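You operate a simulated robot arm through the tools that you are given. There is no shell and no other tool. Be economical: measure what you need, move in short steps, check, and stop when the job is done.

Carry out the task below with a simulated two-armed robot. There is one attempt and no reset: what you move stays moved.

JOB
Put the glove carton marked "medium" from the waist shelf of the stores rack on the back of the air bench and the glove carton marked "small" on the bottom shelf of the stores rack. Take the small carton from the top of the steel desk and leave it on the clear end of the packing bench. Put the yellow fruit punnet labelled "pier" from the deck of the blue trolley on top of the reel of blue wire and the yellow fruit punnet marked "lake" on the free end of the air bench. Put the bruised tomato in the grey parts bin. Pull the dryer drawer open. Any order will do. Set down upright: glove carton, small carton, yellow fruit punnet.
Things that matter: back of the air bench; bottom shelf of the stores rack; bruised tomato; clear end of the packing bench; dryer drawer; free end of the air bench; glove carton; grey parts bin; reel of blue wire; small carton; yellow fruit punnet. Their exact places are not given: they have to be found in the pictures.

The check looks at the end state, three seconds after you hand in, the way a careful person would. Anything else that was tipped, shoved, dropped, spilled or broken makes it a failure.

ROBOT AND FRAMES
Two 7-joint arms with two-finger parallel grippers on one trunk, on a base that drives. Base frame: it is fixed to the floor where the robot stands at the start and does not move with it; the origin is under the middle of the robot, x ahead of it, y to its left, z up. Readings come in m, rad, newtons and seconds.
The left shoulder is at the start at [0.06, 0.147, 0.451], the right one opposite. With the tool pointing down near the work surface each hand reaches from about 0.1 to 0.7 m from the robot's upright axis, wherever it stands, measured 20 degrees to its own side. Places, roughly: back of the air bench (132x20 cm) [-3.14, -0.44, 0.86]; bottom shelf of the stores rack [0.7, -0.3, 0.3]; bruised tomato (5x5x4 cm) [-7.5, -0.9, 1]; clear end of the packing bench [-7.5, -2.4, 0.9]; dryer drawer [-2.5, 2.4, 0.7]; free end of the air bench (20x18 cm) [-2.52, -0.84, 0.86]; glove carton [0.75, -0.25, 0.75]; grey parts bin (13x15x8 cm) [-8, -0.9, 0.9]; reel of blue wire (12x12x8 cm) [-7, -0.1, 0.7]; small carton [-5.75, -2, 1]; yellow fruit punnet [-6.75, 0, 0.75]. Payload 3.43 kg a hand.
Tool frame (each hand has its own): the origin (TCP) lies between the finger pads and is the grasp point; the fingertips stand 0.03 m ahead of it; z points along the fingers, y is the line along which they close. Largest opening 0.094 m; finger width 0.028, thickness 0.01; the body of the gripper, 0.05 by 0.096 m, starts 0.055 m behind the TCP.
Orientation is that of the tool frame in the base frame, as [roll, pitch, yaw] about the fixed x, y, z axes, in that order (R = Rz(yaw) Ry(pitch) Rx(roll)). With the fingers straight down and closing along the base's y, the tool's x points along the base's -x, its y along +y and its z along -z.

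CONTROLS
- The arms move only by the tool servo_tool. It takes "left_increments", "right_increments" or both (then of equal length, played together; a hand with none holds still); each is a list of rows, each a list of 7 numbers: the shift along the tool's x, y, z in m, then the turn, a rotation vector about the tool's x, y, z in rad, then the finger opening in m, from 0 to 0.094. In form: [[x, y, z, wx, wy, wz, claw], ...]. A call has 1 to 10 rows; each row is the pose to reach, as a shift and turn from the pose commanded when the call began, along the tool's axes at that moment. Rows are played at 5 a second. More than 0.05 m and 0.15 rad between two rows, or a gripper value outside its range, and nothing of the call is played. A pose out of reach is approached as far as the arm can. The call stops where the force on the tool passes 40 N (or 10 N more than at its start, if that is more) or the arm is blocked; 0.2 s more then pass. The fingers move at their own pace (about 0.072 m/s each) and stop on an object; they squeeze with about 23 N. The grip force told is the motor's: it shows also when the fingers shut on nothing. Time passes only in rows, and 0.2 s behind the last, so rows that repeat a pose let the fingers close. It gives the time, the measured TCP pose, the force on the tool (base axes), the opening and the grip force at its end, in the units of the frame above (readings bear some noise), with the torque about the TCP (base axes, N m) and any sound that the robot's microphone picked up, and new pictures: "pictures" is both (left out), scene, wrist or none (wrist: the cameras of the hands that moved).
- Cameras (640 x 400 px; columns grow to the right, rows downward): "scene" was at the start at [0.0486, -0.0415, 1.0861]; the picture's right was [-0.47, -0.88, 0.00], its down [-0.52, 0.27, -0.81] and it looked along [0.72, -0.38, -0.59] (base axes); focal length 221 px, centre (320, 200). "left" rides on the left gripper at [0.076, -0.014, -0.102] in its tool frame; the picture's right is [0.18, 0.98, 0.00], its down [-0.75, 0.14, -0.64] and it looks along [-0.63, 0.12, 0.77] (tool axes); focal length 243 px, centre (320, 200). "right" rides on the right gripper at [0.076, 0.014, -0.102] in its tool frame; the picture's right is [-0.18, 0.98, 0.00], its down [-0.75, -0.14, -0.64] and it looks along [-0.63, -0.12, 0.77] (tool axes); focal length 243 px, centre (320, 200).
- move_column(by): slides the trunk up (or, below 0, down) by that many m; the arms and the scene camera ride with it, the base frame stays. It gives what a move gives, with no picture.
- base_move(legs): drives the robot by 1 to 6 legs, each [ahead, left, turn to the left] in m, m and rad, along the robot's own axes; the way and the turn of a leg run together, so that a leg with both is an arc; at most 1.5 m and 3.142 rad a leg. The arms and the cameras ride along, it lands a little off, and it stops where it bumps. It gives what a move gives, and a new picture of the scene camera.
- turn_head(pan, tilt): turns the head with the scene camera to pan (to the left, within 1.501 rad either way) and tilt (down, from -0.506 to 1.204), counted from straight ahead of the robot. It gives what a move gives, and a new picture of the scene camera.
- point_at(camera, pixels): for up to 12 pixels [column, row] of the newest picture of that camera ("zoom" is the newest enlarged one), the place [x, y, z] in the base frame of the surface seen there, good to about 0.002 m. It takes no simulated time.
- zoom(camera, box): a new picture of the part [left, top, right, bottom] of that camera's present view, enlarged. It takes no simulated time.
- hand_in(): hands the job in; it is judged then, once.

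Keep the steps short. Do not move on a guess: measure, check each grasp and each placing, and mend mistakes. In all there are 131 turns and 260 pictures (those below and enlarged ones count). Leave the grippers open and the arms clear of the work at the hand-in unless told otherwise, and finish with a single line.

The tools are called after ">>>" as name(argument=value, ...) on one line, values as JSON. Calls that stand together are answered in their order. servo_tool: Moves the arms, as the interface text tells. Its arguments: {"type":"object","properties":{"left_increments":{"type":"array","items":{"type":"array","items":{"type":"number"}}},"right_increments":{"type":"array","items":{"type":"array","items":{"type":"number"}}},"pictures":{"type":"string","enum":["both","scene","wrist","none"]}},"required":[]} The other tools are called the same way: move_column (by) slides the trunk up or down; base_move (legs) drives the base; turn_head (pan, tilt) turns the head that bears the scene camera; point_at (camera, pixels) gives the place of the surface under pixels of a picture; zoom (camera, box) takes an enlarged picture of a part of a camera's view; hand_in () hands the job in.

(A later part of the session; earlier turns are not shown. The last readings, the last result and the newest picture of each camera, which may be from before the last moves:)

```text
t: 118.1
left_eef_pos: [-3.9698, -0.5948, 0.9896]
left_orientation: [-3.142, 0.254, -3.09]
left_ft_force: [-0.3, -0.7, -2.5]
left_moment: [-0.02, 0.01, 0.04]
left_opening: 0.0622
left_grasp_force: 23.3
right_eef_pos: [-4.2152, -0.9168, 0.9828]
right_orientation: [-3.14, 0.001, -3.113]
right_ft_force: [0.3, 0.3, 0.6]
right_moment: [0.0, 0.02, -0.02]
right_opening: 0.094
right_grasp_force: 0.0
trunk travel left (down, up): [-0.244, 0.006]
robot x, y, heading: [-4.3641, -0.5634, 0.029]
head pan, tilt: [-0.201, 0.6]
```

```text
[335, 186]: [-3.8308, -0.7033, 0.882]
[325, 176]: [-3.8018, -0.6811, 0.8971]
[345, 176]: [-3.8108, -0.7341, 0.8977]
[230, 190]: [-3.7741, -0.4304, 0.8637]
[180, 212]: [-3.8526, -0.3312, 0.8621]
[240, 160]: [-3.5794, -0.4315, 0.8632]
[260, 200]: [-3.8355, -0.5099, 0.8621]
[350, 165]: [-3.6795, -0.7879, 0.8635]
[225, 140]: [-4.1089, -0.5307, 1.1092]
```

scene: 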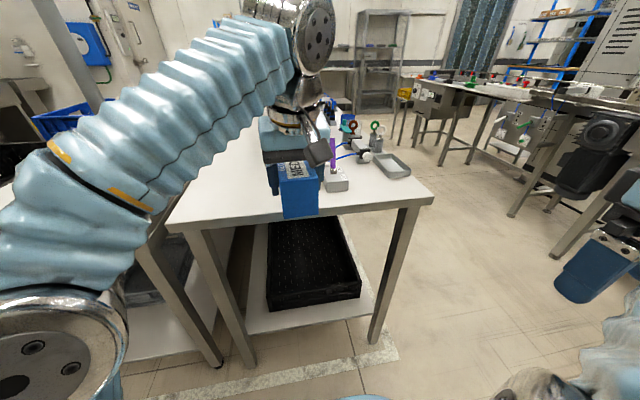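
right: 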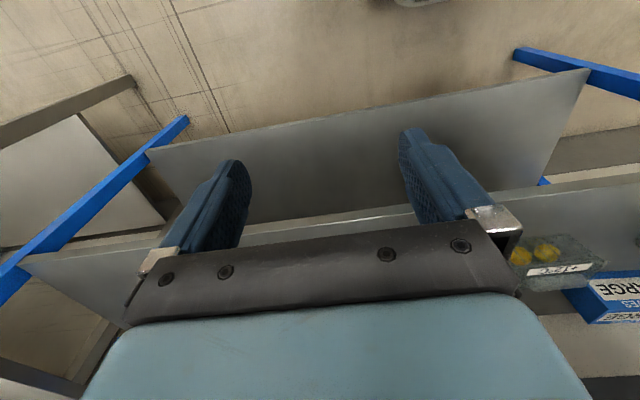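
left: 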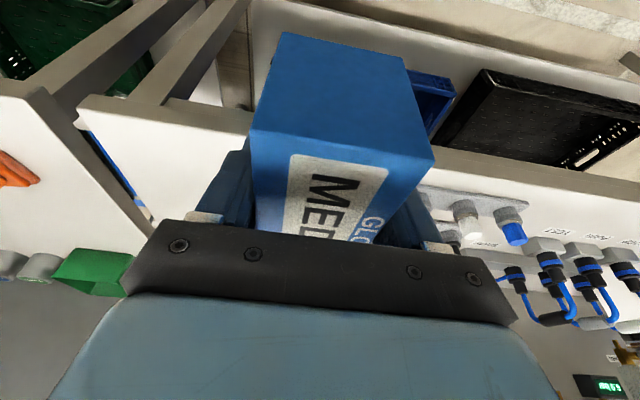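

Free spot confirmed at (−3.70,−0.44). Drive 0.17 ahead, 0.12 left, and correct the heading.

>>> base_move(legs=[[0.17, 0.115, -0.028]])

```text
t: 119.7
left_eef_pos: [-3.8057, -0.4862, 0.9879]
left_orientation: [-3.141, 0.253, -3.117]
left_ft_force: [0.3, 0.4, -2.4]
left_moment: [0.01, 0.01, -0.02]
left_opening: 0.0623
left_grasp_force: 23.1
right_eef_pos: [-4.0576, -0.8028, 0.982]
right_orientation: [-3.141, 0.0, -3.14]
right_ft_force: [-0.3, -0.9, 0.7]
right_moment: [0.01, -0.04, 0.02]
right_opening: 0.0941
right_grasp_force: 0.0
trunk travel left (down, up): [-0.244, 0.006]
robot x, y, heading: [-4.1976, -0.4459, 0.003]
head pan, tilt: [-0.201, 0.6]
```

scene: 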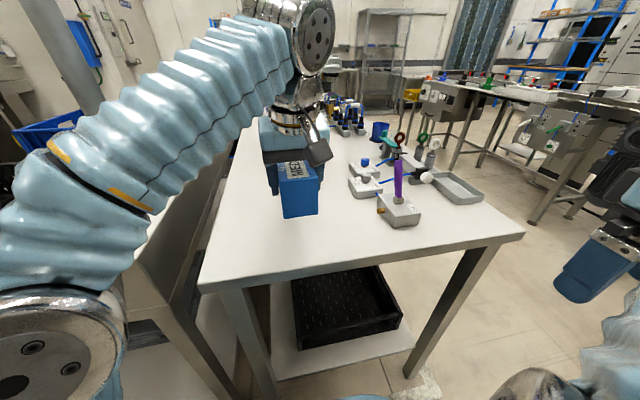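

Move over the spot, then lower ~0.08 m.

>>> servo_tool(left_increments=[[-0.0465, 0.0213, 0.0119, 0, 0, 0, 0.03], [-0.093, 0.0426, 0.0238, 0, 0, 0, 0.03], [-0.0829, 0.0426, 0.063, 0, 0, 0, 0.03], [-0.0744, 0.0426, 0.0957, 0, 0, 0, 0.03], [-0.0732, 0.0426, 0.1005, 0, 0, 0, 0.03], [-0.0727, 0.0426, 0.1024, 0, 0, 0, 0.03]], pictures="both")

```text
refused: row 1 steps farther than a row can; nothing moved
```

>>> servo_tool(left_increments=[[-0.031, 0.0142, 0.0079, 0, 0, 0, 0.03], [-0.062, 0.0284, 0.0159, 0, 0, 0, 0.03], [-0.093, 0.0426, 0.0238, 0, 0, 0, 0.03], [-0.0829, 0.0426, 0.063, 0, 0, 0, 0.03], [-0.0744, 0.0426, 0.0957, 0, 0, 0, 0.03], [-0.0732, 0.0426, 0.1005, 0, 0, 0, 0.03], [-0.0727, 0.0426, 0.1024, 0, 0, 0, 0.03]], pictures="both")

```text
t: 121.3
left_eef_pos: [-3.7116, -0.441, 0.9072]
left_orientation: [-3.141, 0.252, -3.115]
left_ft_force: [0.1, 0.5, -3.7]
left_moment: [0.01, 0.05, 0.0]
left_opening: 0.0618
left_grasp_force: 22.5
right_eef_pos: [-4.0575, -0.8006, 0.9827]
right_orientation: [-3.14, 0.0, -3.141]
right_ft_force: [0.6, 0.0, 0.5]
right_moment: [-0.02, -0.01, -0.01]
right_opening: 0.0942
right_grasp_force: 0.1
trunk travel left (down, up): [-0.244, 0.006]
robot x, y, heading: [-4.1976, -0.4431, 0.004]
head pan, tilt: [-0.201, 0.6]
```

scene: 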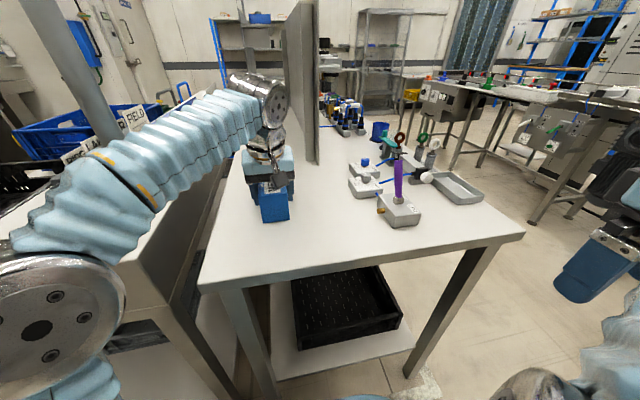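
left: 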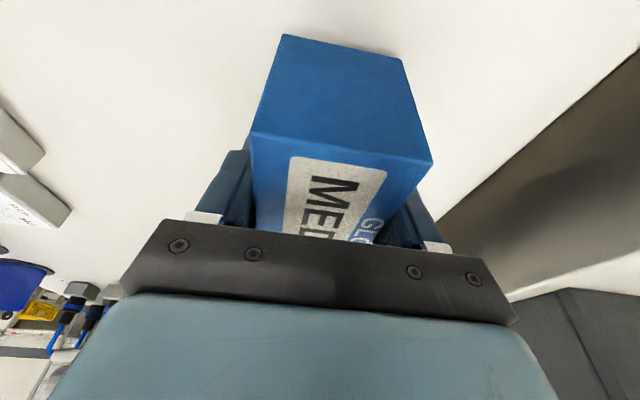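

2.5 mm lower, open, and retreat along the tool.

>>> servo_tool(left_increments=[[0.0006, 0, 0.0027, 0, 0, 0, 0.03], [0.0006, 0, 0.0027, 0, 0, 0, 0.07], [0.0006, 0, 0.0027, 0, 0, 0, 0.094], [0.0006, 0, 0.0027, 0, 0, 0, 0.094], [0, 0, -0.03, 0, 0, 0, 0.094], [0, 0, -0.07, 0, 0, 0, 0.094], [0, 0, -0.1, 0, 0, 0, 0.094]], pictures="both")

```text
t: 122.9
left_eef_pos: [-3.7382, -0.4419, 1.0039]
left_orientation: [3.141, 0.252, -3.121]
left_ft_force: [0.8, 0.1, 0.0]
left_moment: [-0.01, -0.03, -0.02]
left_opening: 0.0941
left_grasp_force: 0.1
right_eef_pos: [-4.0578, -0.8011, 0.9825]
right_orientation: [-3.14, -0.002, -3.139]
right_ft_force: [0.0, 0.6, 0.3]
right_moment: [0.01, -0.01, 0.03]
right_opening: 0.094
right_grasp_force: 0.0
trunk travel left (down, up): [-0.244, 0.006]
robot x, y, heading: [-4.195, -0.4408, 0.003]
head pan, tilt: [-0.201, 0.6]
```

scene: 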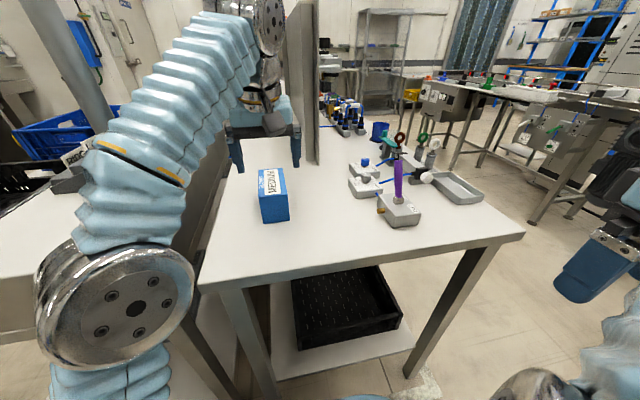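
left: 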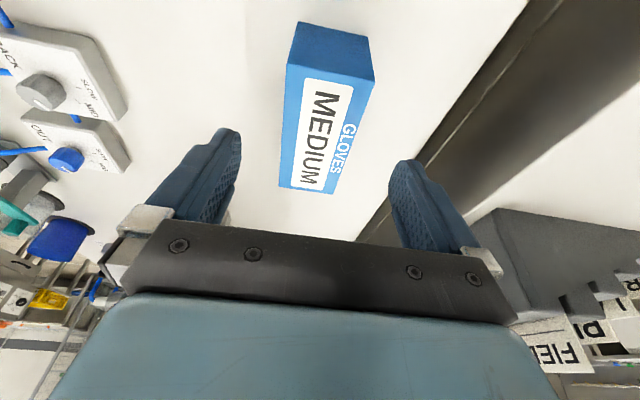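

The medium carton stands on the back strip. Back off and turn around to face −x.

>>> base_move(legs=[[-0.4, 0, 0], [0, -0.55, 0], [0, 0, 3.141]])

>>> turn_head(pan=0.0, tilt=0.3)

```text
t: 135.5
left_eef_pos: [-5.0639, -0.9909, 1.0042]
left_orientation: [-3.141, 0.253, 0.032]
left_ft_force: [-0.1, 0.6, -0.1]
left_moment: [0.04, 0.0, -0.01]
left_opening: 0.0939
left_grasp_force: 0.1
right_eef_pos: [-4.7483, -0.6284, 0.9824]
right_orientation: [-3.14, -0.001, 0.011]
right_ft_force: [0.0, 0.7, -0.2]
right_moment: [-0.02, 0.01, -0.01]
right_opening: 0.0941
right_grasp_force: 0.0
trunk travel left (down, up): [-0.244, 0.006]
robot x, y, heading: [-4.605, -0.984, -3.13]
head pan, tilt: [-0.201, 0.6]
```

scene: 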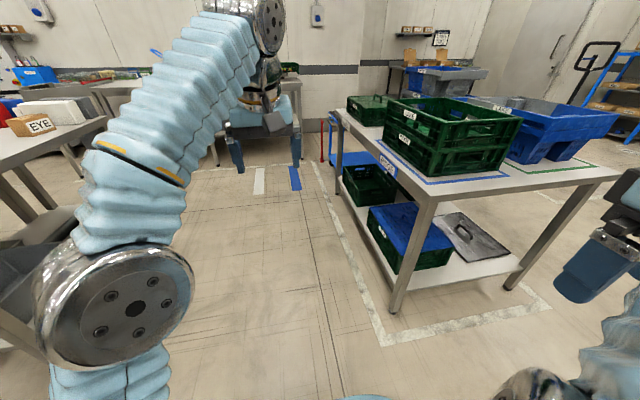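

```text
t: 136.3
left_eef_pos: [-5.0639, -0.9904, 1.0029]
left_orientation: [-3.141, 0.253, 0.033]
left_ft_force: [0.7, -0.3, 0.5]
left_moment: [-0.03, 0.02, 0.03]
left_opening: 0.0941
left_grasp_force: 0.0
right_eef_pos: [-4.7476, -0.6287, 0.9829]
right_orientation: [-3.139, 0.002, 0.011]
right_ft_force: [0.4, 0.8, 0.7]
right_moment: [0.01, 0.0, 0.0]
right_opening: 0.0937
right_grasp_force: 0.0
trunk travel left (down, up): [-0.244, 0.006]
robot x, y, heading: [-4.6058, -0.9874, -3.133]
head pan, tilt: [0.0, 0.3]
```

scene: 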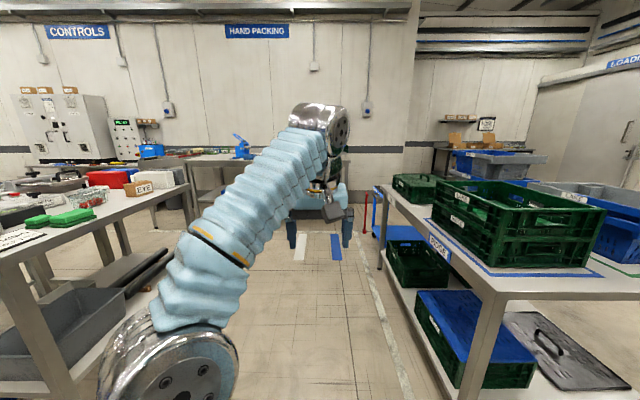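

I measure the steel desk on the left and the table on the right for the passage.

>>> point_at(camera="scene", pixels=[[190, 186], [130, 215], [70, 238], [395, 195], [500, 290], [80, 390], [150, 185], [110, 177], [75, 215], [385, 240], [330, 300], [20, 215]])

>>> turn_head(pan=0.7, tilt=0.35)

```text
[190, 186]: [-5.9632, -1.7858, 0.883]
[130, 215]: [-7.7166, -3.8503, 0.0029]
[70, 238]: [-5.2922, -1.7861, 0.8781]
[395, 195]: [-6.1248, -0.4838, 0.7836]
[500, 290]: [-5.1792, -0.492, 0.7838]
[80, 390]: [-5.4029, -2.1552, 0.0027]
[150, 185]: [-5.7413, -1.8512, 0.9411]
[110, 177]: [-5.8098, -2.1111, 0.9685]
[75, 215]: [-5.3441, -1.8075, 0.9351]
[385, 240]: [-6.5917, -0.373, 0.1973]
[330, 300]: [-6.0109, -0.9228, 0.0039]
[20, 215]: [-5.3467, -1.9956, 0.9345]
```

```text
t: 137.4
left_eef_pos: [-5.0624, -0.9907, 1.0044]
left_orientation: [-3.141, 0.253, 0.035]
left_ft_force: [-0.1, 0.4, -0.5]
left_moment: [-0.01, 0.0, -0.04]
left_opening: 0.0941
left_grasp_force: 0.1
right_eef_pos: [-4.7475, -0.629, 0.9827]
right_orientation: [-3.141, 0.0, 0.011]
right_ft_force: [0.4, 0.1, 0.4]
right_moment: [0.0, -0.02, 0.02]
right_opening: 0.0941
right_grasp_force: 0.1
trunk travel left (down, up): [-0.244, 0.006]
robot x, y, heading: [-4.608, -0.9854, -3.128]
head pan, tilt: [0.7, 0.351]
```

scene: 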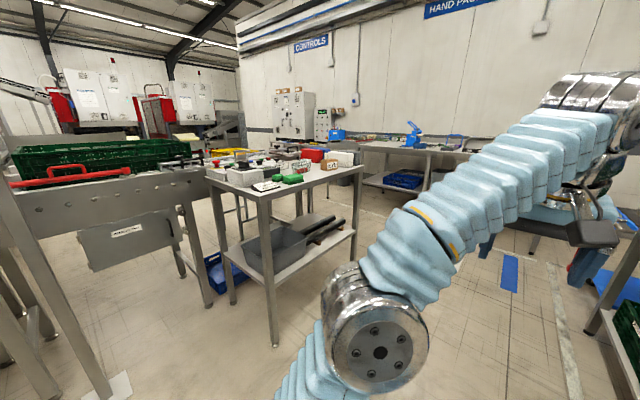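

Desk front edge y=−1.786, top z≈0.885, x from −5.96 to −5.29. Drive to (−5.65,−1.1) and face −y.

>>> base_move(legs=[[1.05, 0.1, 0], [0, 0, 1.56]])

>>> turn_head(pan=-0.1, tilt=0.55)

```text
t: 146.6
left_eef_pos: [-5.667, -1.557, 1.0044]
left_orientation: [-3.141, 0.253, 1.579]
left_ft_force: [0.4, 0.1, -0.1]
left_moment: [-0.02, -0.02, -0.02]
left_opening: 0.0939
left_grasp_force: 0.0
right_eef_pos: [-6.0215, -1.2321, 0.9826]
right_orientation: [-3.14, 0.0, 1.56]
right_ft_force: [0.4, -0.5, -0.1]
right_moment: [-0.02, -0.02, -0.01]
right_opening: 0.0939
right_grasp_force: 0.0
trunk travel left (down, up): [-0.244, 0.006]
robot x, y, heading: [-5.6629, -1.0982, -1.58]
head pan, tilt: [0.7, 0.351]
```

scene: 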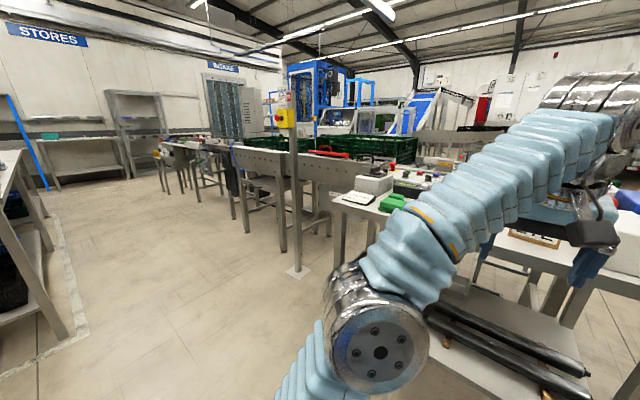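

```text
t: 147.7
left_eef_pos: [-5.6659, -1.5572, 1.0038]
left_orientation: [3.141, 0.253, 1.579]
left_ft_force: [1.1, -0.2, 0.2]
left_moment: [0.01, 0.01, -0.02]
left_opening: 0.0942
left_grasp_force: 0.1
right_eef_pos: [-6.0204, -1.2322, 0.9834]
right_orientation: [-3.139, 0.0, 1.559]
right_ft_force: [0.9, -0.3, 0.4]
right_moment: [0.0, 0.0, 0.01]
right_opening: 0.0937
right_grasp_force: 0.0
trunk travel left (down, up): [-0.244, 0.006]
robot x, y, heading: [-5.6587, -1.0962, -1.585]
head pan, tilt: [-0.099, 0.55]
```

scene: 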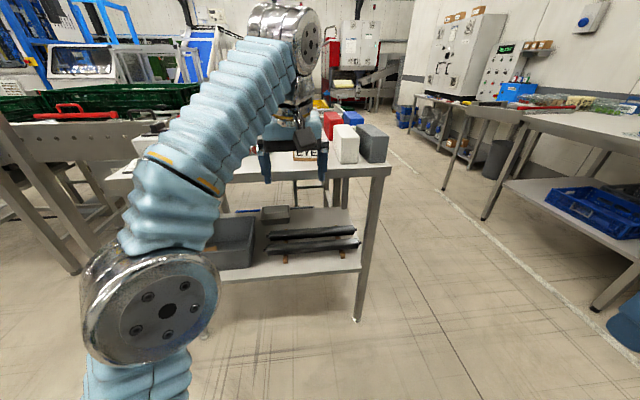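

The arm hides the desk. I take the left wrist view and a zoom.

>>> zoom(camera="left", box=[0, 0, 640, 400])

>>> zoom(camera="scene", box=[230, 90, 422, 210])

```text
1.00 times, centred on (320, 200) of left (not enlarged: the box is as wide or as high as the picture)
```

zoom: 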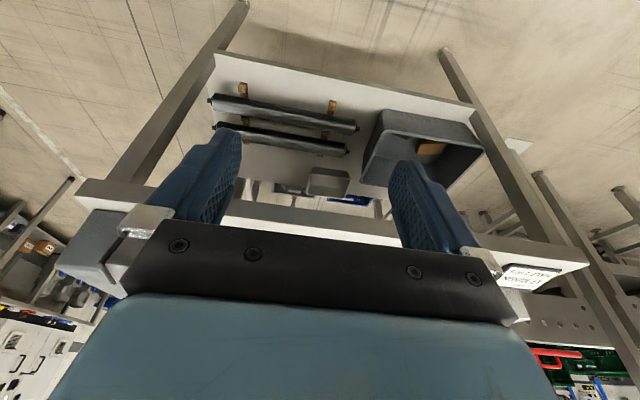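

```text
3.33 times, centred on (326, 150) of scene
```

zoom: 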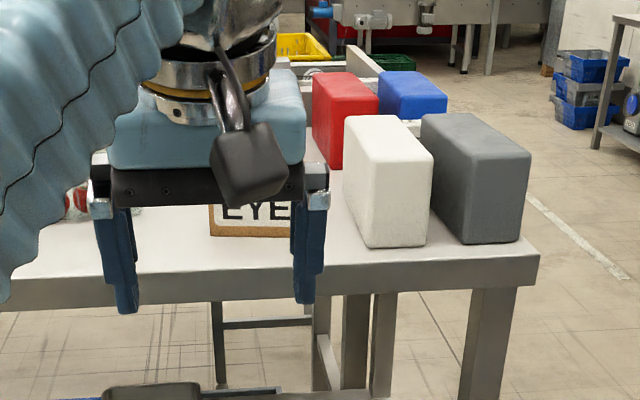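

Move the left hand 0.25 m to its left to clear the view.

>>> servo_tool(left_increments=[[0, 0.045, 0, 0, 0, 0, 0.094], [0, 0.09, 0, 0, 0, 0, 0.094], [0, 0.135, 0, 0, 0, 0, 0.094], [0, 0.18, 0, 0, 0, 0, 0.094], [0, 0.225, 0, 0, 0, 0, 0.094], [0, 0.27, 0, 0, 0, 0, 0.094]], pictures="scene")

>>> zoom(camera="scene", box=[200, 90, 424, 230])

```text
t: 149.1
left_eef_pos: [-5.3987, -1.5535, 1.0014]
left_orientation: [3.138, 0.252, 1.579]
left_ft_force: [0.2, -0.2, 0.2]
left_moment: [0.02, 0.0, 0.0]
left_opening: 0.0939
left_grasp_force: 0.0
right_eef_pos: [-6.0218, -1.2326, 0.9827]
right_orientation: [-3.139, 0.0, 1.559]
right_ft_force: [-1.5, -0.5, -0.3]
right_moment: [0.03, -0.01, 0.01]
right_opening: 0.0941
right_grasp_force: 0.0
trunk travel left (down, up): [-0.244, 0.006]
robot x, y, heading: [-5.6607, -1.0992, -1.582]
head pan, tilt: [-0.099, 0.55]
```

scene: 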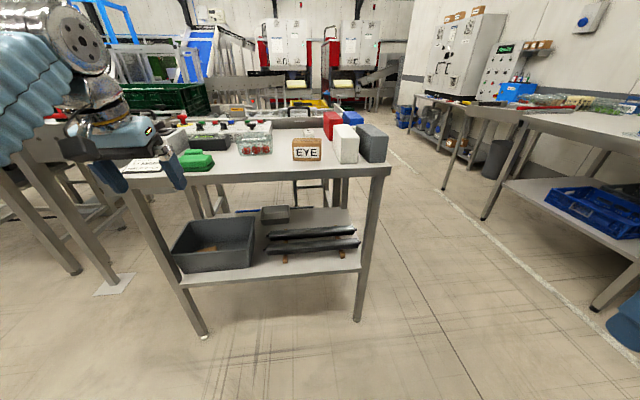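

```text
2.86 times, centred on (312, 160) of scene
```

zoom: 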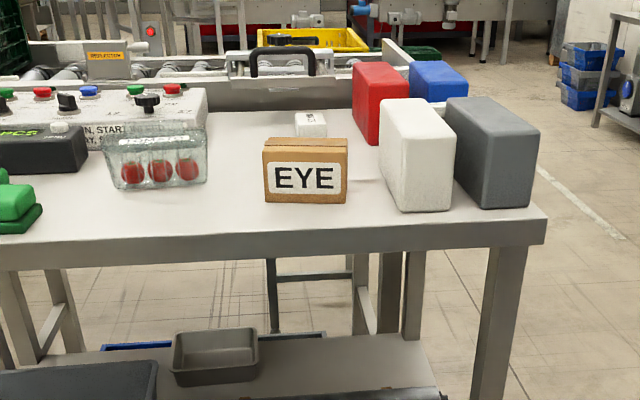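

The brown carton "EYE" (zoom 263–348, 137–204) is the small carton. Measure it.

>>> point_at(camera="zoom", pixels=[[268, 150], [345, 150], [268, 140], [343, 139], [268, 200], [342, 200], [305, 144], [390, 108], [395, 200], [200, 170], [300, 120], [250, 215]])

```text
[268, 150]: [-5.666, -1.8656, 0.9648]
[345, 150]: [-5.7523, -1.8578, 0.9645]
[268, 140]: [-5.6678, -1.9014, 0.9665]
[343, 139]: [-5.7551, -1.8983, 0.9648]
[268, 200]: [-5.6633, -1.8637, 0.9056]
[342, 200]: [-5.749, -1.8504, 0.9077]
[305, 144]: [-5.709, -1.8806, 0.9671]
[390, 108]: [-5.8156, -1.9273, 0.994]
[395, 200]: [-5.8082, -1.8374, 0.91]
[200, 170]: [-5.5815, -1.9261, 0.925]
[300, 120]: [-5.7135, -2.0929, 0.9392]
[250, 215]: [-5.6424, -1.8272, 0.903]
```

Carton EYE: x −5.758…−5.662, y front −1.862, z 0.903–0.966, yaw ≈ −0.09. I turn the left hand to point to its right (closing across the depth) and pull it back.

>>> servo_tool(left_increments=[[0.0145, -0.019, -0.0037, 0.03635, 0, 0.14233, 0.094], [0.0291, -0.038, -0.0074, 0.0727, 0, 0.28466, 0.094], [0.0436, -0.057, -0.0111, 0.10905, 0, 0.42699, 0.094], [0.0581, -0.076, -0.0148, 0.1454, 0, 0.56932, 0.094], [0.0727, -0.095, -0.0185, 0.18175, 0, 0.71165, 0.094], [0.0872, -0.114, -0.0222, 0.2181, 0, 0.85398, 0.094], [0.1017, -0.133, -0.0259, 0.25445, 0, 0.99631, 0.094], [0.1162, -0.152, -0.0296, 0.2908, 0, 1.13864, 0.094], [0.1308, -0.171, -0.0333, 0.32715, 0, 1.28097, 0.094], [0.1453, -0.19, -0.037, 0.3635, 0, 1.4233, 0.094]], pictures="none")

>>> servo_tool(left_increments=[[0, 0, 0, 0.0248, 0, 0.0969, 0.094], [0, 0, 0, 0.0495, 0, 0.1938, 0.094]], pictures="none")

>>> base_move(legs=[[0.365, -0.09, 0.01]])

```text
t: 151.3
left_eef_pos: [-5.5887, -1.4053, 1.0029]
left_orientation: [3.138, 0.25, 0.108]
left_ft_force: [0.5, -0.4, 0.8]
left_moment: [0.0, 0.01, 0.0]
left_opening: 0.0944
left_grasp_force: 0.2
right_eef_pos: [-6.0216, -1.2327, 0.9827]
right_orientation: [-3.14, 0.0, 1.559]
right_ft_force: [-0.7, 0.2, -0.4]
right_moment: [-0.02, 0.0, 0.0]
right_opening: 0.0941
right_grasp_force: 0.1
trunk travel left (down, up): [-0.244, 0.006]
robot x, y, heading: [-5.6614, -1.0985, -1.58]
head pan, tilt: [-0.099, 0.55]
```

```text
t: 151.9
left_eef_pos: [-5.5877, -1.4079, 1.0028]
left_orientation: [3.141, 0.249, -0.091]
left_ft_force: [0.3, -0.2, 1.0]
left_moment: [0.03, 0.01, -0.01]
left_opening: 0.0942
left_grasp_force: 0.0
right_eef_pos: [-6.0211, -1.2323, 0.9827]
right_orientation: [-3.14, -0.001, 1.558]
right_ft_force: [0.3, -0.7, -0.4]
right_moment: [-0.02, -0.02, -0.01]
right_opening: 0.0939
right_grasp_force: 0.1
trunk travel left (down, up): [-0.244, 0.006]
robot x, y, heading: [-5.6615, -1.095, -1.581]
head pan, tilt: [-0.099, 0.55]
```

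```text
t: 154.3
left_eef_pos: [-5.6802, -1.7699, 1.0038]
left_orientation: [3.139, 0.249, -0.082]
left_ft_force: [-0.2, 0.1, 0.0]
left_moment: [0.01, 0.03, -0.02]
left_opening: 0.0941
left_grasp_force: 0.0
right_eef_pos: [-6.1155, -1.5995, 0.983]
right_orientation: [-3.14, 0.001, 1.568]
right_ft_force: [-0.2, -0.5, -0.6]
right_moment: [-0.03, 0.0, 0.0]
right_opening: 0.0938
right_grasp_force: 0.1
trunk travel left (down, up): [-0.244, 0.006]
robot x, y, heading: [-5.7582, -1.4636, -1.579]
head pan, tilt: [-0.099, 0.55]
```

scene: 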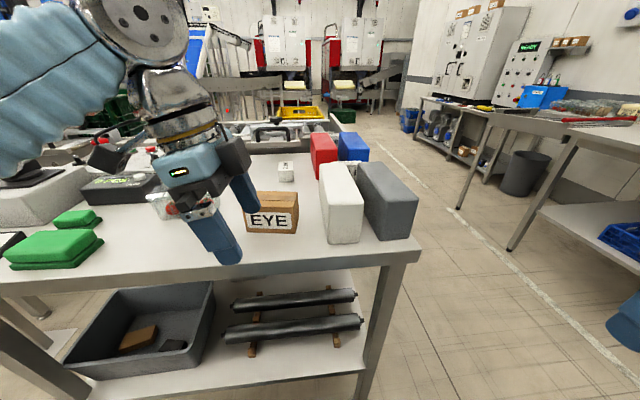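

Refine the carton's place from here.

>>> zoom(camera="scene", box=[224, 175, 320, 235])

>>> point_at(camera="scene", pixels=[[250, 207], [294, 208], [262, 194], [296, 195], [296, 228], [280, 200], [322, 225], [325, 170], [345, 175]])

```text
6.67 times, centred on (272, 205) of scene
```

zoom: 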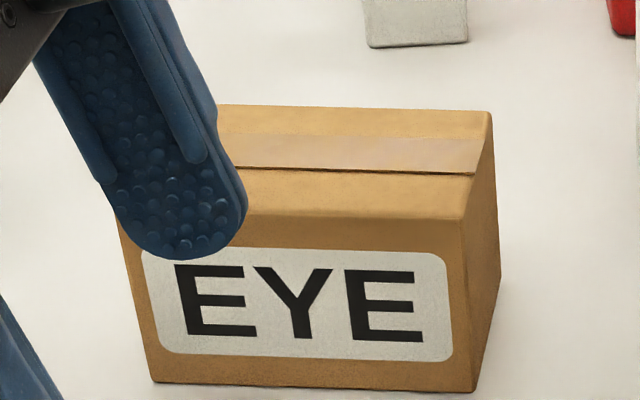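

```text
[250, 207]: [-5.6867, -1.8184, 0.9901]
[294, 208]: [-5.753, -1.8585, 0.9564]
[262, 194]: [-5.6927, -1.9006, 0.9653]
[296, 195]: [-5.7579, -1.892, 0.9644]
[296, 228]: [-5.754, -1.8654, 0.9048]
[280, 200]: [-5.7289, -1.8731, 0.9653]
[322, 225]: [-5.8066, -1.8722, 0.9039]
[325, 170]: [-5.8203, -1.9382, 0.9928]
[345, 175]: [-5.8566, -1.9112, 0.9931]
```

>>> point_at(camera="zoom", pixels=[[230, 108], [485, 114], [455, 215], [260, 208], [160, 375], [470, 385], [490, 300]])

```text
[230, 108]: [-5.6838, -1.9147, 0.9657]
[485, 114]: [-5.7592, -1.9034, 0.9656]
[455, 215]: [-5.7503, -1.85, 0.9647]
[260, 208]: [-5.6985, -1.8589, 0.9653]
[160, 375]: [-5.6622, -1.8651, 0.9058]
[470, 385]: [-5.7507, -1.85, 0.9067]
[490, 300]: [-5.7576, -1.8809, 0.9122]
```

Centre (−5.710,−1.884), yaw −0.165, depth 0.055. Move above and align; then check the wrist view.

>>> servo_tool(left_increments=[[-0.0008, 0.0385, -0.004, 0, 0, 0, 0.094], [-0.0015, 0.077, -0.006, 0.0103, 0, 0.0402, 0.094], [-0.0023, 0.1155, -0.0077, 0.0205, 0, 0.0804, 0.094], [-0.0023, 0.1155, -0.0077, 0.0205, 0, 0.0804, 0.094]])

```text
t: 155.3
left_eef_pos: [-5.6858, -1.8762, 1.0007]
left_orientation: [3.138, 0.251, -0.165]
left_ft_force: [-0.6, -0.2, -0.4]
left_moment: [0.0, -0.01, 0.0]
left_opening: 0.094
left_grasp_force: 0.0
left hand out of reach, approached as far as the arm can: row 3, 4
right_eef_pos: [-6.1143, -1.6001, 0.9822]
right_orientation: [-3.141, 0.0, 1.566]
right_ft_force: [-0.5, 0.3, 0.1]
right_moment: [-0.02, -0.01, -0.02]
right_opening: 0.094
right_grasp_force: 0.0
trunk travel left (down, up): [-0.244, 0.006]
robot x, y, heading: [-5.7526, -1.4587, -1.581]
head pan, tilt: [-0.099, 0.55]
```

scene: 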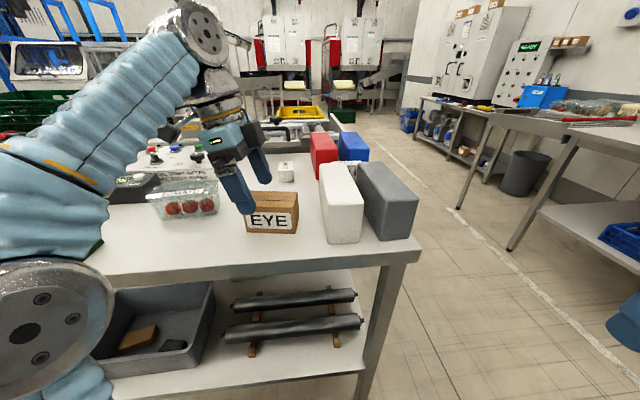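
left: 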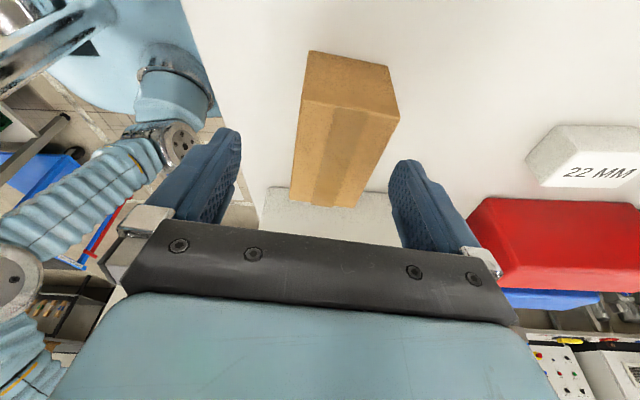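

Carton is between the fingers; lower 0.063 m along the tool and close.

>>> servo_tool(left_increments=[[-0.001, 0.009, 0.012, 0, 0, 0, 0.094], [-0.0015, 0.0119, 0.035, 0, 0, 0, 0.094], [-0.002, 0.0119, 0.0631, 0, 0, 0, 0.094], [-0.002, 0.0119, 0.0631, 0, 0, 0, 0.06], [-0.002, 0.0119, 0.0631, 0, 0, 0, 0.03], [-0.002, 0.0119, 0.0631, 0, 0, 0, 0.03], [-0.002, 0.0119, 0.0631, 0, 0, 0, 0.03]])

```text
t: 156.9
left_eef_pos: [-5.7027, -1.8842, 0.9421]
left_orientation: [3.139, 0.249, -0.166]
left_ft_force: [0.5, 0.3, -0.3]
left_moment: [0.0, -0.03, -0.03]
left_opening: 0.0617
left_grasp_force: 23.2
right_eef_pos: [-6.1144, -1.5999, 0.9823]
right_orientation: [-3.14, -0.001, 1.566]
right_ft_force: [0.6, -0.2, -0.8]
right_moment: [-0.02, 0.03, -0.01]
right_opening: 0.0937
right_grasp_force: 0.0
trunk travel left (down, up): [-0.244, 0.006]
robot x, y, heading: [-5.7552, -1.4614, -1.576]
head pan, tilt: [-0.099, 0.55]
```

scene: 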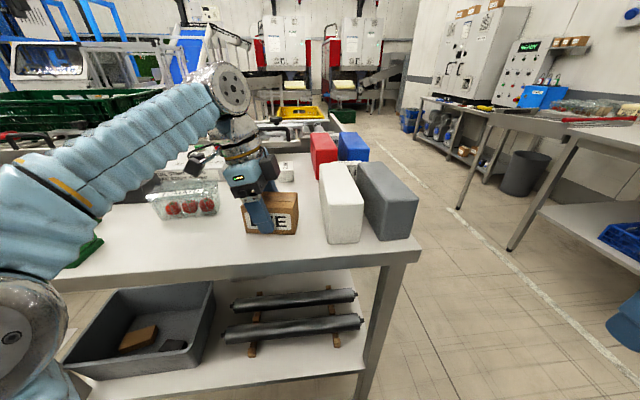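
left: 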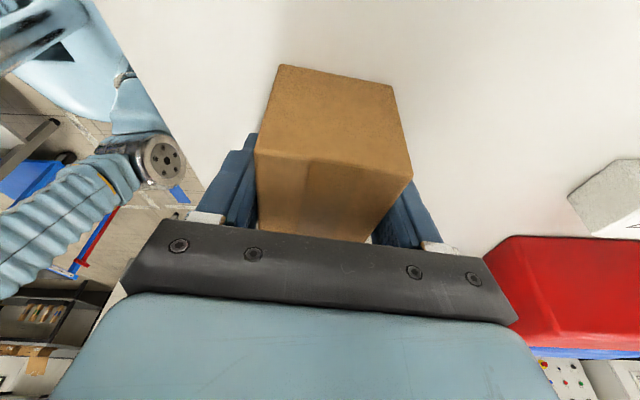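

Gripped (0.0617 m). Lift 0.045 m, then back off.

>>> servo_tool(left_increments=[[-0.0055, 0, -0.0218, 0, 0, 0, 0.03], [-0.011, 0, -0.0436, 0, 0, 0, 0.03], [-0.011, 0, -0.0436, 0, 0, 0, 0.03]], pictures="none")

>>> base_move(legs=[[-0.42, 0, 0], [0, 0, -1.571]])

>>> turn_head(pan=0.4, tilt=0.3)

```text
t: 157.7
left_eef_pos: [-5.704, -1.8847, 0.9849]
left_orientation: [3.14, 0.249, -0.166]
left_ft_force: [-0.2, -0.1, -0.2]
left_moment: [0.02, 0.02, -0.01]
left_opening: 0.0621
left_grasp_force: 22.5
right_eef_pos: [-6.115, -1.5996, 0.9829]
right_orientation: [-3.141, -0.001, 1.566]
right_ft_force: [0.0, -0.1, -0.3]
right_moment: [0.0, -0.01, 0.02]
right_opening: 0.0941
right_grasp_force: 0.0
trunk travel left (down, up): [-0.244, 0.006]
robot x, y, heading: [-5.7566, -1.462, -1.577]
head pan, tilt: [-0.099, 0.55]
```

```text
t: 164.1
left_eef_pos: [-6.1766, -1.0952, 0.9852]
left_orientation: [3.14, 0.25, -1.736]
left_ft_force: [0.5, 0.5, -0.9]
left_moment: [0.0, -0.01, -0.01]
left_opening: 0.0618
left_grasp_force: 22.9
right_eef_pos: [-5.8928, -0.6841, 0.9825]
right_orientation: [-3.141, 0.001, -0.004]
right_ft_force: [0.6, -0.7, 0.9]
right_moment: [0.0, -0.03, -0.02]
right_opening: 0.094
right_grasp_force: 0.1
trunk travel left (down, up): [-0.244, 0.006]
robot x, y, heading: [-5.756, -1.043, 3.134]
head pan, tilt: [-0.099, 0.55]
```

scene: 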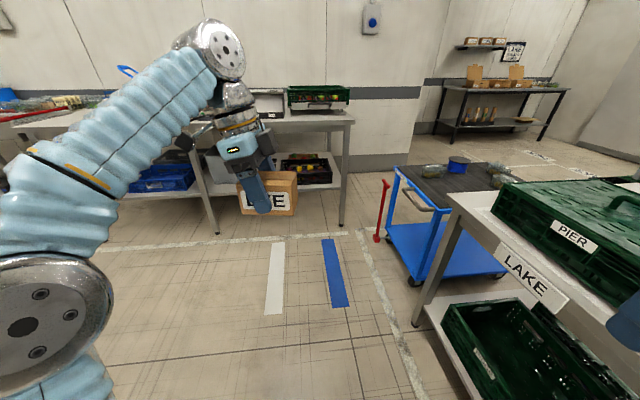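

```text
t: 165.1
left_eef_pos: [-6.1773, -1.0941, 0.9853]
left_orientation: [3.141, 0.25, -1.736]
left_ft_force: [-0.4, -0.5, -1.4]
left_moment: [-0.04, -0.02, 0.0]
left_opening: 0.062
left_grasp_force: 23.1
right_eef_pos: [-5.8934, -0.6833, 0.9829]
right_orientation: [-3.139, -0.001, -0.006]
right_ft_force: [-0.4, -0.6, 0.2]
right_moment: [-0.01, 0.0, -0.03]
right_opening: 0.0941
right_grasp_force: 0.0
trunk travel left (down, up): [-0.244, 0.006]
robot x, y, heading: [-5.754, -1.0427, 3.14]
head pan, tilt: [0.4, 0.3]
```

scene: 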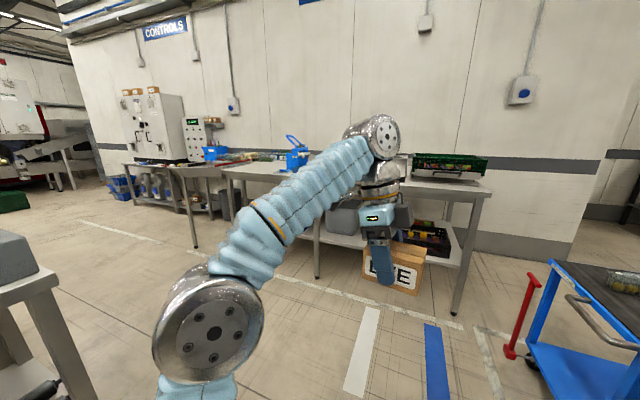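

The packing bench runs along the far wall. Measure its front edge and the end near y=−2.4.

>>> point_at(camera="scene", pixels=[[485, 190], [225, 172], [245, 165], [265, 165], [235, 160], [260, 158], [300, 165], [460, 312], [120, 165], [215, 158], [180, 168], [230, 185]])

>>> zoom(camera="scene", box=[120, 110, 376, 270])

```text
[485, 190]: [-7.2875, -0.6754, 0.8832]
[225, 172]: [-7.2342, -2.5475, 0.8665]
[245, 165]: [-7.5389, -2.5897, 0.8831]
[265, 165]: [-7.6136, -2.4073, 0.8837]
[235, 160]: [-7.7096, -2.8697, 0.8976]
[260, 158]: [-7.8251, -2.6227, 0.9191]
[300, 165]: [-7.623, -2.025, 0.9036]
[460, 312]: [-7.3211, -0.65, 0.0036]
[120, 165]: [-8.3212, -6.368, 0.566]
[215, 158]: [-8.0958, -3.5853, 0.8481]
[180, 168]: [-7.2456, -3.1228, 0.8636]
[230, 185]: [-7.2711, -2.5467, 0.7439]
```

```text
2.50 times, centred on (248, 190) of scene
```

zoom: 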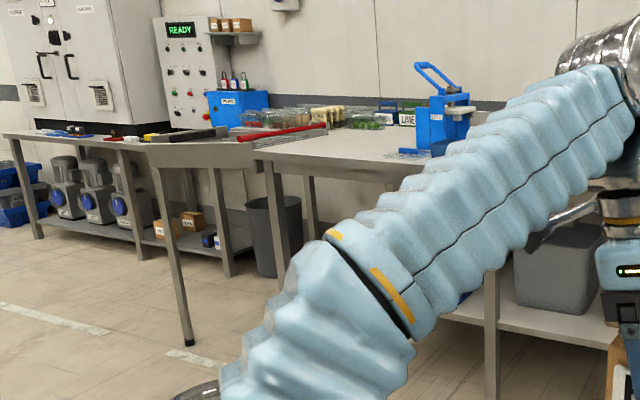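

Bench top z=0.8835, front edge x≈−7.23. Drive to about (−6.55,−2.25) facing the bench.

>>> base_move(legs=[[0.75, 0.4, 0], [0, 0.8, 0]])

>>> turn_head(pan=-0.1, tilt=0.5)

```text
t: 173.4
left_eef_pos: [-6.9315, -2.2869, 0.9844]
left_orientation: [3.139, 0.25, -1.738]
left_ft_force: [-0.1, 0.3, -0.8]
left_moment: [-0.02, 0.01, 0.02]
left_opening: 0.0618
left_grasp_force: 23.1
right_eef_pos: [-6.6464, -1.8765, 0.9822]
right_orientation: [-3.14, 0.0, -0.01]
right_ft_force: [0.1, -0.4, -0.5]
right_moment: [-0.01, -0.03, 0.01]
right_opening: 0.0941
right_grasp_force: 0.0
trunk travel left (down, up): [-0.244, 0.006]
robot x, y, heading: [-6.5093, -2.2335, 3.132]
head pan, tilt: [0.4, 0.3]
```

scene: 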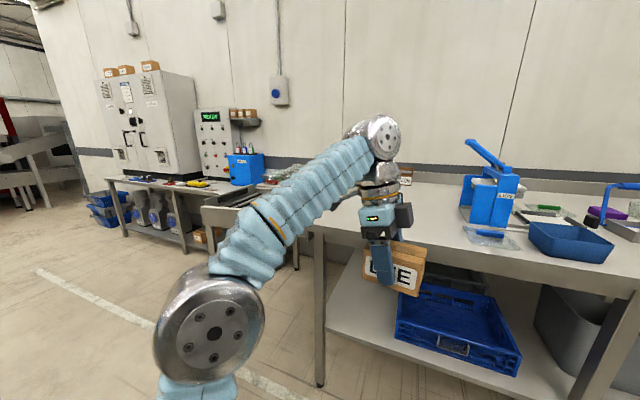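

```text
t: 174.4
left_eef_pos: [-6.9327, -2.2882, 0.9849]
left_orientation: [3.139, 0.249, -1.738]
left_ft_force: [0.4, -0.3, -1.3]
left_moment: [-0.04, -0.05, 0.04]
left_opening: 0.0618
left_grasp_force: 22.9
right_eef_pos: [-6.6464, -1.878, 0.9831]
right_orientation: [-3.14, 0.0, -0.009]
right_ft_force: [0.1, -0.5, 0.0]
right_moment: [-0.01, 0.01, 0.03]
right_opening: 0.0938
right_grasp_force: 0.1
trunk travel left (down, up): [-0.244, 0.006]
robot x, y, heading: [-6.5087, -2.2347, 3.134]
head pan, tilt: [-0.099, 0.499]
```

scene: 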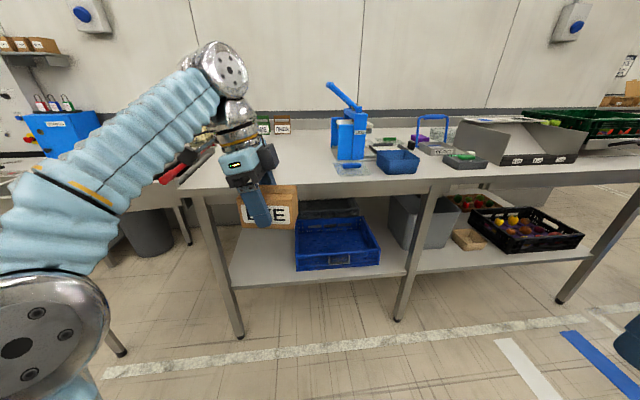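

>>> point_at(camera="scene", pixels=[[310, 170], [320, 150], [345, 170], [300, 180], [200, 188], [290, 140], [340, 185], [285, 128], [265, 128], [230, 180]])

```text
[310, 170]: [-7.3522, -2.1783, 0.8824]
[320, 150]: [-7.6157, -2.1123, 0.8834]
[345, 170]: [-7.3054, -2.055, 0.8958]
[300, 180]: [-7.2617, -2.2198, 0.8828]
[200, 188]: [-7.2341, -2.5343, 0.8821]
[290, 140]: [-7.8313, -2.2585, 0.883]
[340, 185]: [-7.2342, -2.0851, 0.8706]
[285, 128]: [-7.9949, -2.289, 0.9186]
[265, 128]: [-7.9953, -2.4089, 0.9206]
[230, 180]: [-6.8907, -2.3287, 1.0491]
```

Clear area confirmed around (−7.45,−2.4). Drive ahead 0.43.

>>> base_move(legs=[[0.42, 0.05, 0]])

```text
t: 176.9
left_eef_pos: [-7.347, -2.3395, 0.9842]
left_orientation: [3.141, 0.248, -1.73]
left_ft_force: [-1.1, -0.6, -0.8]
left_moment: [0.01, 0.02, 0.01]
left_opening: 0.062
left_grasp_force: 23.4
right_eef_pos: [-7.0656, -1.9275, 0.9828]
right_orientation: [-3.14, 0.003, 0.002]
right_ft_force: [0.3, 0.2, -0.5]
right_moment: [-0.02, 0.02, 0.0]
right_opening: 0.0941
right_grasp_force: 0.3
trunk travel left (down, up): [-0.244, 0.006]
robot x, y, heading: [-6.9267, -2.2872, -3.145]
head pan, tilt: [-0.099, 0.499]
```

scene: 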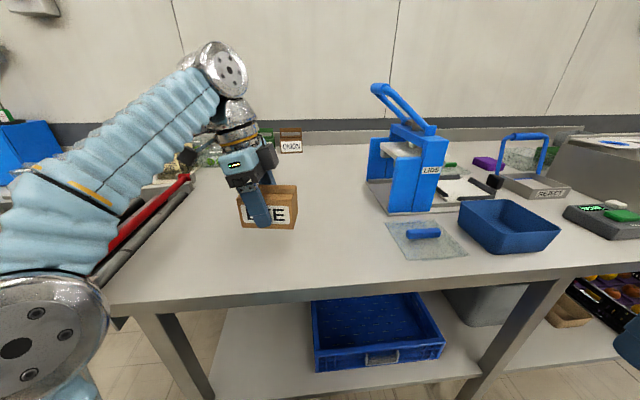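

>>> point_at(camera="scene", pixels=[[150, 235], [185, 185], [170, 210], [215, 200], [205, 220], [130, 265], [270, 250]])

```text
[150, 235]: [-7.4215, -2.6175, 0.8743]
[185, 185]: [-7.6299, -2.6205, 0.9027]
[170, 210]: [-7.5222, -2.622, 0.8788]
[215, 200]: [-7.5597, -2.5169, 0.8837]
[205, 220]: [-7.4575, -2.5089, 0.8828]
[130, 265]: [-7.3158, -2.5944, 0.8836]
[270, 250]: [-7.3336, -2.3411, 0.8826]
```

Move over the spot and lower.

>>> servo_tool(left_increments=[[0.0279, 0.0375, -0.0071, 0, 0, 0, 0.03], [0.0558, 0.0749, -0.0142, 0, 0, 0, 0.03], [0.0633, 0.0749, 0.0151, 0, 0, 0, 0.03], [0.0695, 0.0749, 0.0396, 0, 0, 0, 0.03], [0.0703, 0.0749, 0.0425, 0, 0, 0, 0.03], [0.0703, 0.0749, 0.0425, 0, 0, 0, 0.03]], pictures="both")

```text
t: 178.3
left_eef_pos: [-7.4302, -2.3845, 0.9266]
left_orientation: [3.14, 0.251, -1.728]
left_ft_force: [0.9, 0.2, -0.9]
left_moment: [0.01, 0.01, 0.01]
left_opening: 0.062
left_grasp_force: 23.2
left hand out of reach, approached as far as the arm can: row 1, 2
right_eef_pos: [-7.0657, -1.9274, 0.9827]
right_orientation: [-3.14, -0.001, 0.001]
right_ft_force: [0.0, 0.6, 0.3]
right_moment: [-0.04, -0.02, 0.0]
right_opening: 0.094
right_grasp_force: 0.1
trunk travel left (down, up): [-0.244, 0.006]
robot x, y, heading: [-6.9266, -2.2863, -3.142]
head pan, tilt: [-0.099, 0.499]
```

scene: 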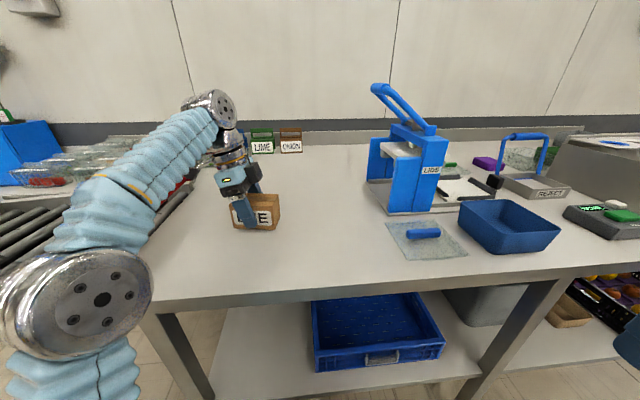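
left: 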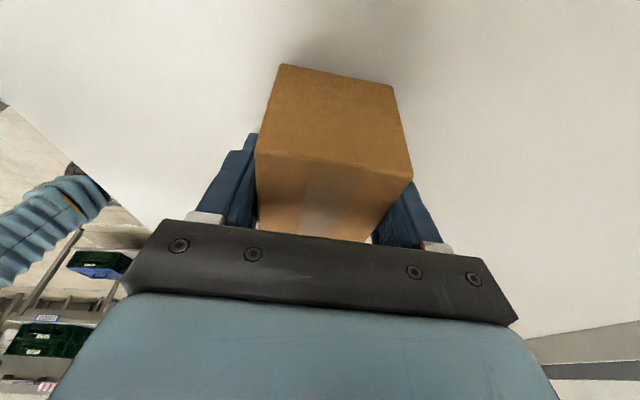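

Lower 3.5 mm, open, retreat upward.

>>> servo_tool(left_increments=[[0.0008, 0, 0.0034, 0, 0, 0, 0.03], [0.0008, 0, 0.0034, 0, 0, 0, 0.07], [0.0008, 0, 0.0034, 0, 0, 0, 0.094], [0.0008, 0, 0.0034, 0, 0, 0, 0.094], [0, 0, -0.025, 0, 0, 0, 0.094], [0, -0.01, -0.055, 0, 0, 0, 0.094], [0, -0.04, -0.08, 0, 0, 0, 0.094]], pictures="both")

```text
t: 179.9
left_eef_pos: [-7.3991, -2.4064, 0.9738]
left_orientation: [3.129, 0.251, -1.731]
left_ft_force: [-1.1, -1.4, 3.1]
left_moment: [0.01, 0.12, 0.01]
left_opening: 0.0938
left_grasp_force: 0.0
left hand out of reach, approached as far as the arm can: row 6, 7
right_eef_pos: [-7.0652, -1.9266, 0.9832]
right_orientation: [-3.14, -0.001, 0.002]
right_ft_force: [-0.9, -0.3, -0.4]
right_moment: [-0.01, -0.03, 0.01]
right_opening: 0.0937
right_grasp_force: 0.0
trunk travel left (down, up): [-0.244, 0.006]
robot x, y, heading: [-6.9251, -2.2841, -3.14]
head pan, tilt: [-0.099, 0.499]
```

scene: 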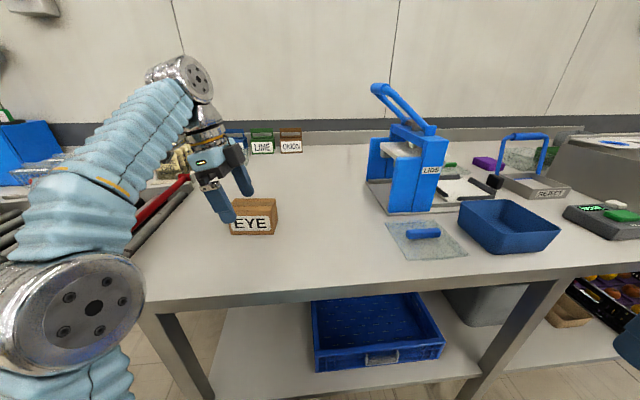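
left: 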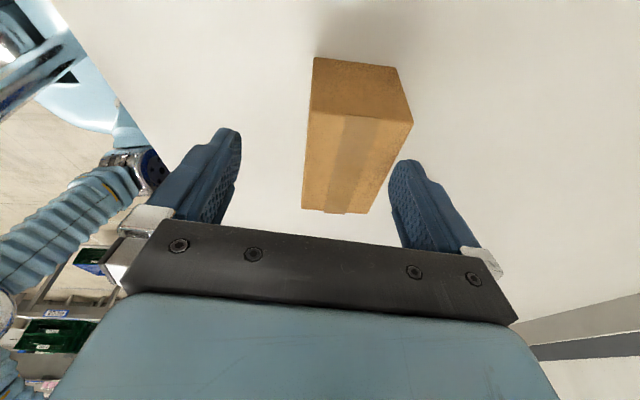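

The far finger is near the carton's top edge and the lift is at its reach limit. I re-centre across the carton, then withdraw sideways (−y) along its length.

>>> servo_tool(left_increments=[[0, 0.012, 0.004, 0, 0, 0, 0.094], [0, 0.024, 0.008, 0, 0, 0, 0.094], [0.038, 0.018, -0.002, 0, 0, 0, 0.094], [0.076, 0.011, -0.012, 0, 0, 0, 0.094], [0.115, 0.005, -0.022, 0, 0, 0, 0.094]], pictures="both")

```text
t: 180.4
left_eef_pos: [-7.4075, -2.4058, 0.973]
left_orientation: [3.115, 0.253, -1.727]
left_ft_force: [-2.0, -1.7, 17.3]
left_moment: [-0.07, 0.91, 0.22]
left_opening: 0.0941
left_grasp_force: 0.1
left hand out of reach, approached as far as the arm can: row 1, 2
right_eef_pos: [-7.0658, -1.9277, 0.9829]
right_orientation: [-3.141, 0.0, 0.0]
right_ft_force: [0.7, 1.3, 1.0]
right_moment: [0.01, 0.02, 0.02]
right_opening: 0.0938
right_grasp_force: 0.0
trunk travel left (down, up): [-0.244, 0.006]
robot x, y, heading: [-6.9232, -2.2843, -3.145]
head pan, tilt: [-0.099, 0.499]
stopped in row 2 (left hand): the force on the tool passed its limit at 50 N (the readings are from after the stop); the commanded pose is now the measured one
```

scene: 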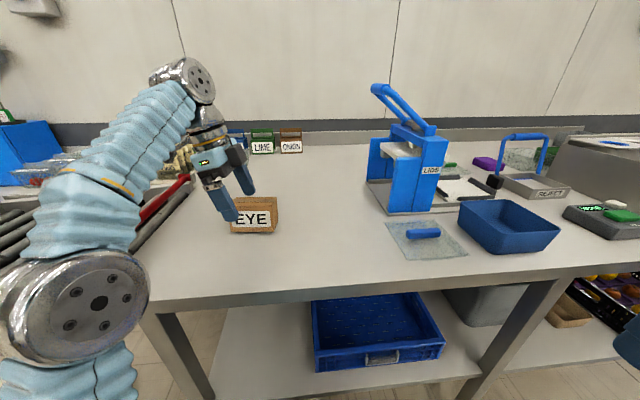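
left: 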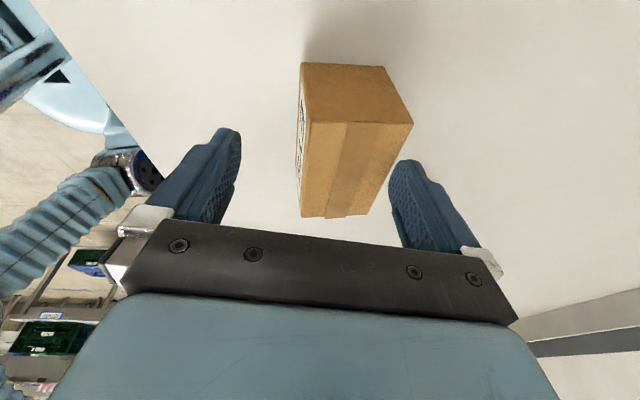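

The far finger rests on the carton's top edge (17 N). Raise straight up with the trunk's last 6 mm.

>>> move_column(by=0.006)

>>> zoom(camera="left", box=[240, 30, 480, 230])

```text
t: 181.0
left_eef_pos: [-7.4078, -2.405, 0.9747]
left_orientation: [3.126, 0.252, -1.729]
left_ft_force: [-0.1, -0.1, 0.1]
left_moment: [-0.03, 0.0, 0.02]
left_opening: 0.094
left_grasp_force: 0.1
right_eef_pos: [-7.0653, -1.9256, 0.9892]
right_orientation: [-3.14, 0.001, 0.0]
right_ft_force: [-0.1, -0.3, -0.1]
right_moment: [0.02, -0.01, -0.04]
right_opening: 0.0941
right_grasp_force: 0.1
trunk travel left (down, up): [-0.25, 0.0]
robot x, y, heading: [-6.926, -2.285, -3.142]
head pan, tilt: [-0.099, 0.499]
```

```text
2.00 times, centred on (360, 130) of left
```

zoom: 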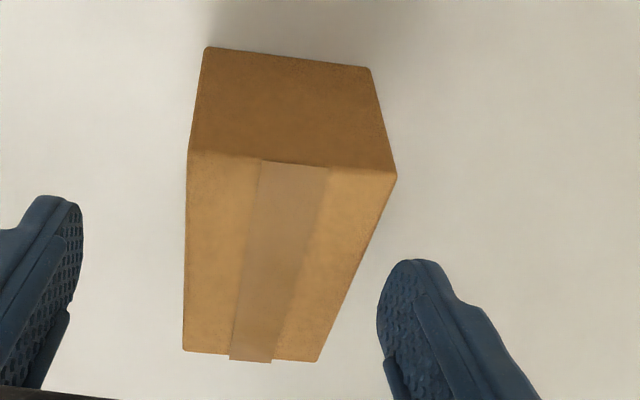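

Contact is gone. Measure the carton and the fingertip to withdraw safely.

>>> point_at(camera="zoom", pixels=[[195, 165], [385, 185], [190, 345], [310, 350], [405, 280], [60, 215], [280, 100], [200, 60], [365, 80]])

```text
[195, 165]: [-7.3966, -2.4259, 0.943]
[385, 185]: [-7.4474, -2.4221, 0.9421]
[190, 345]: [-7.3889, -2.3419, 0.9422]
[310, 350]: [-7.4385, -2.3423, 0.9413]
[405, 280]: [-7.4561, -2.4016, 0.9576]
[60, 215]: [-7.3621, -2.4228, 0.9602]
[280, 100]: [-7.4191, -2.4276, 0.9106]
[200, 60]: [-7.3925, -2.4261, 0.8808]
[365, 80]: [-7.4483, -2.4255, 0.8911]
```

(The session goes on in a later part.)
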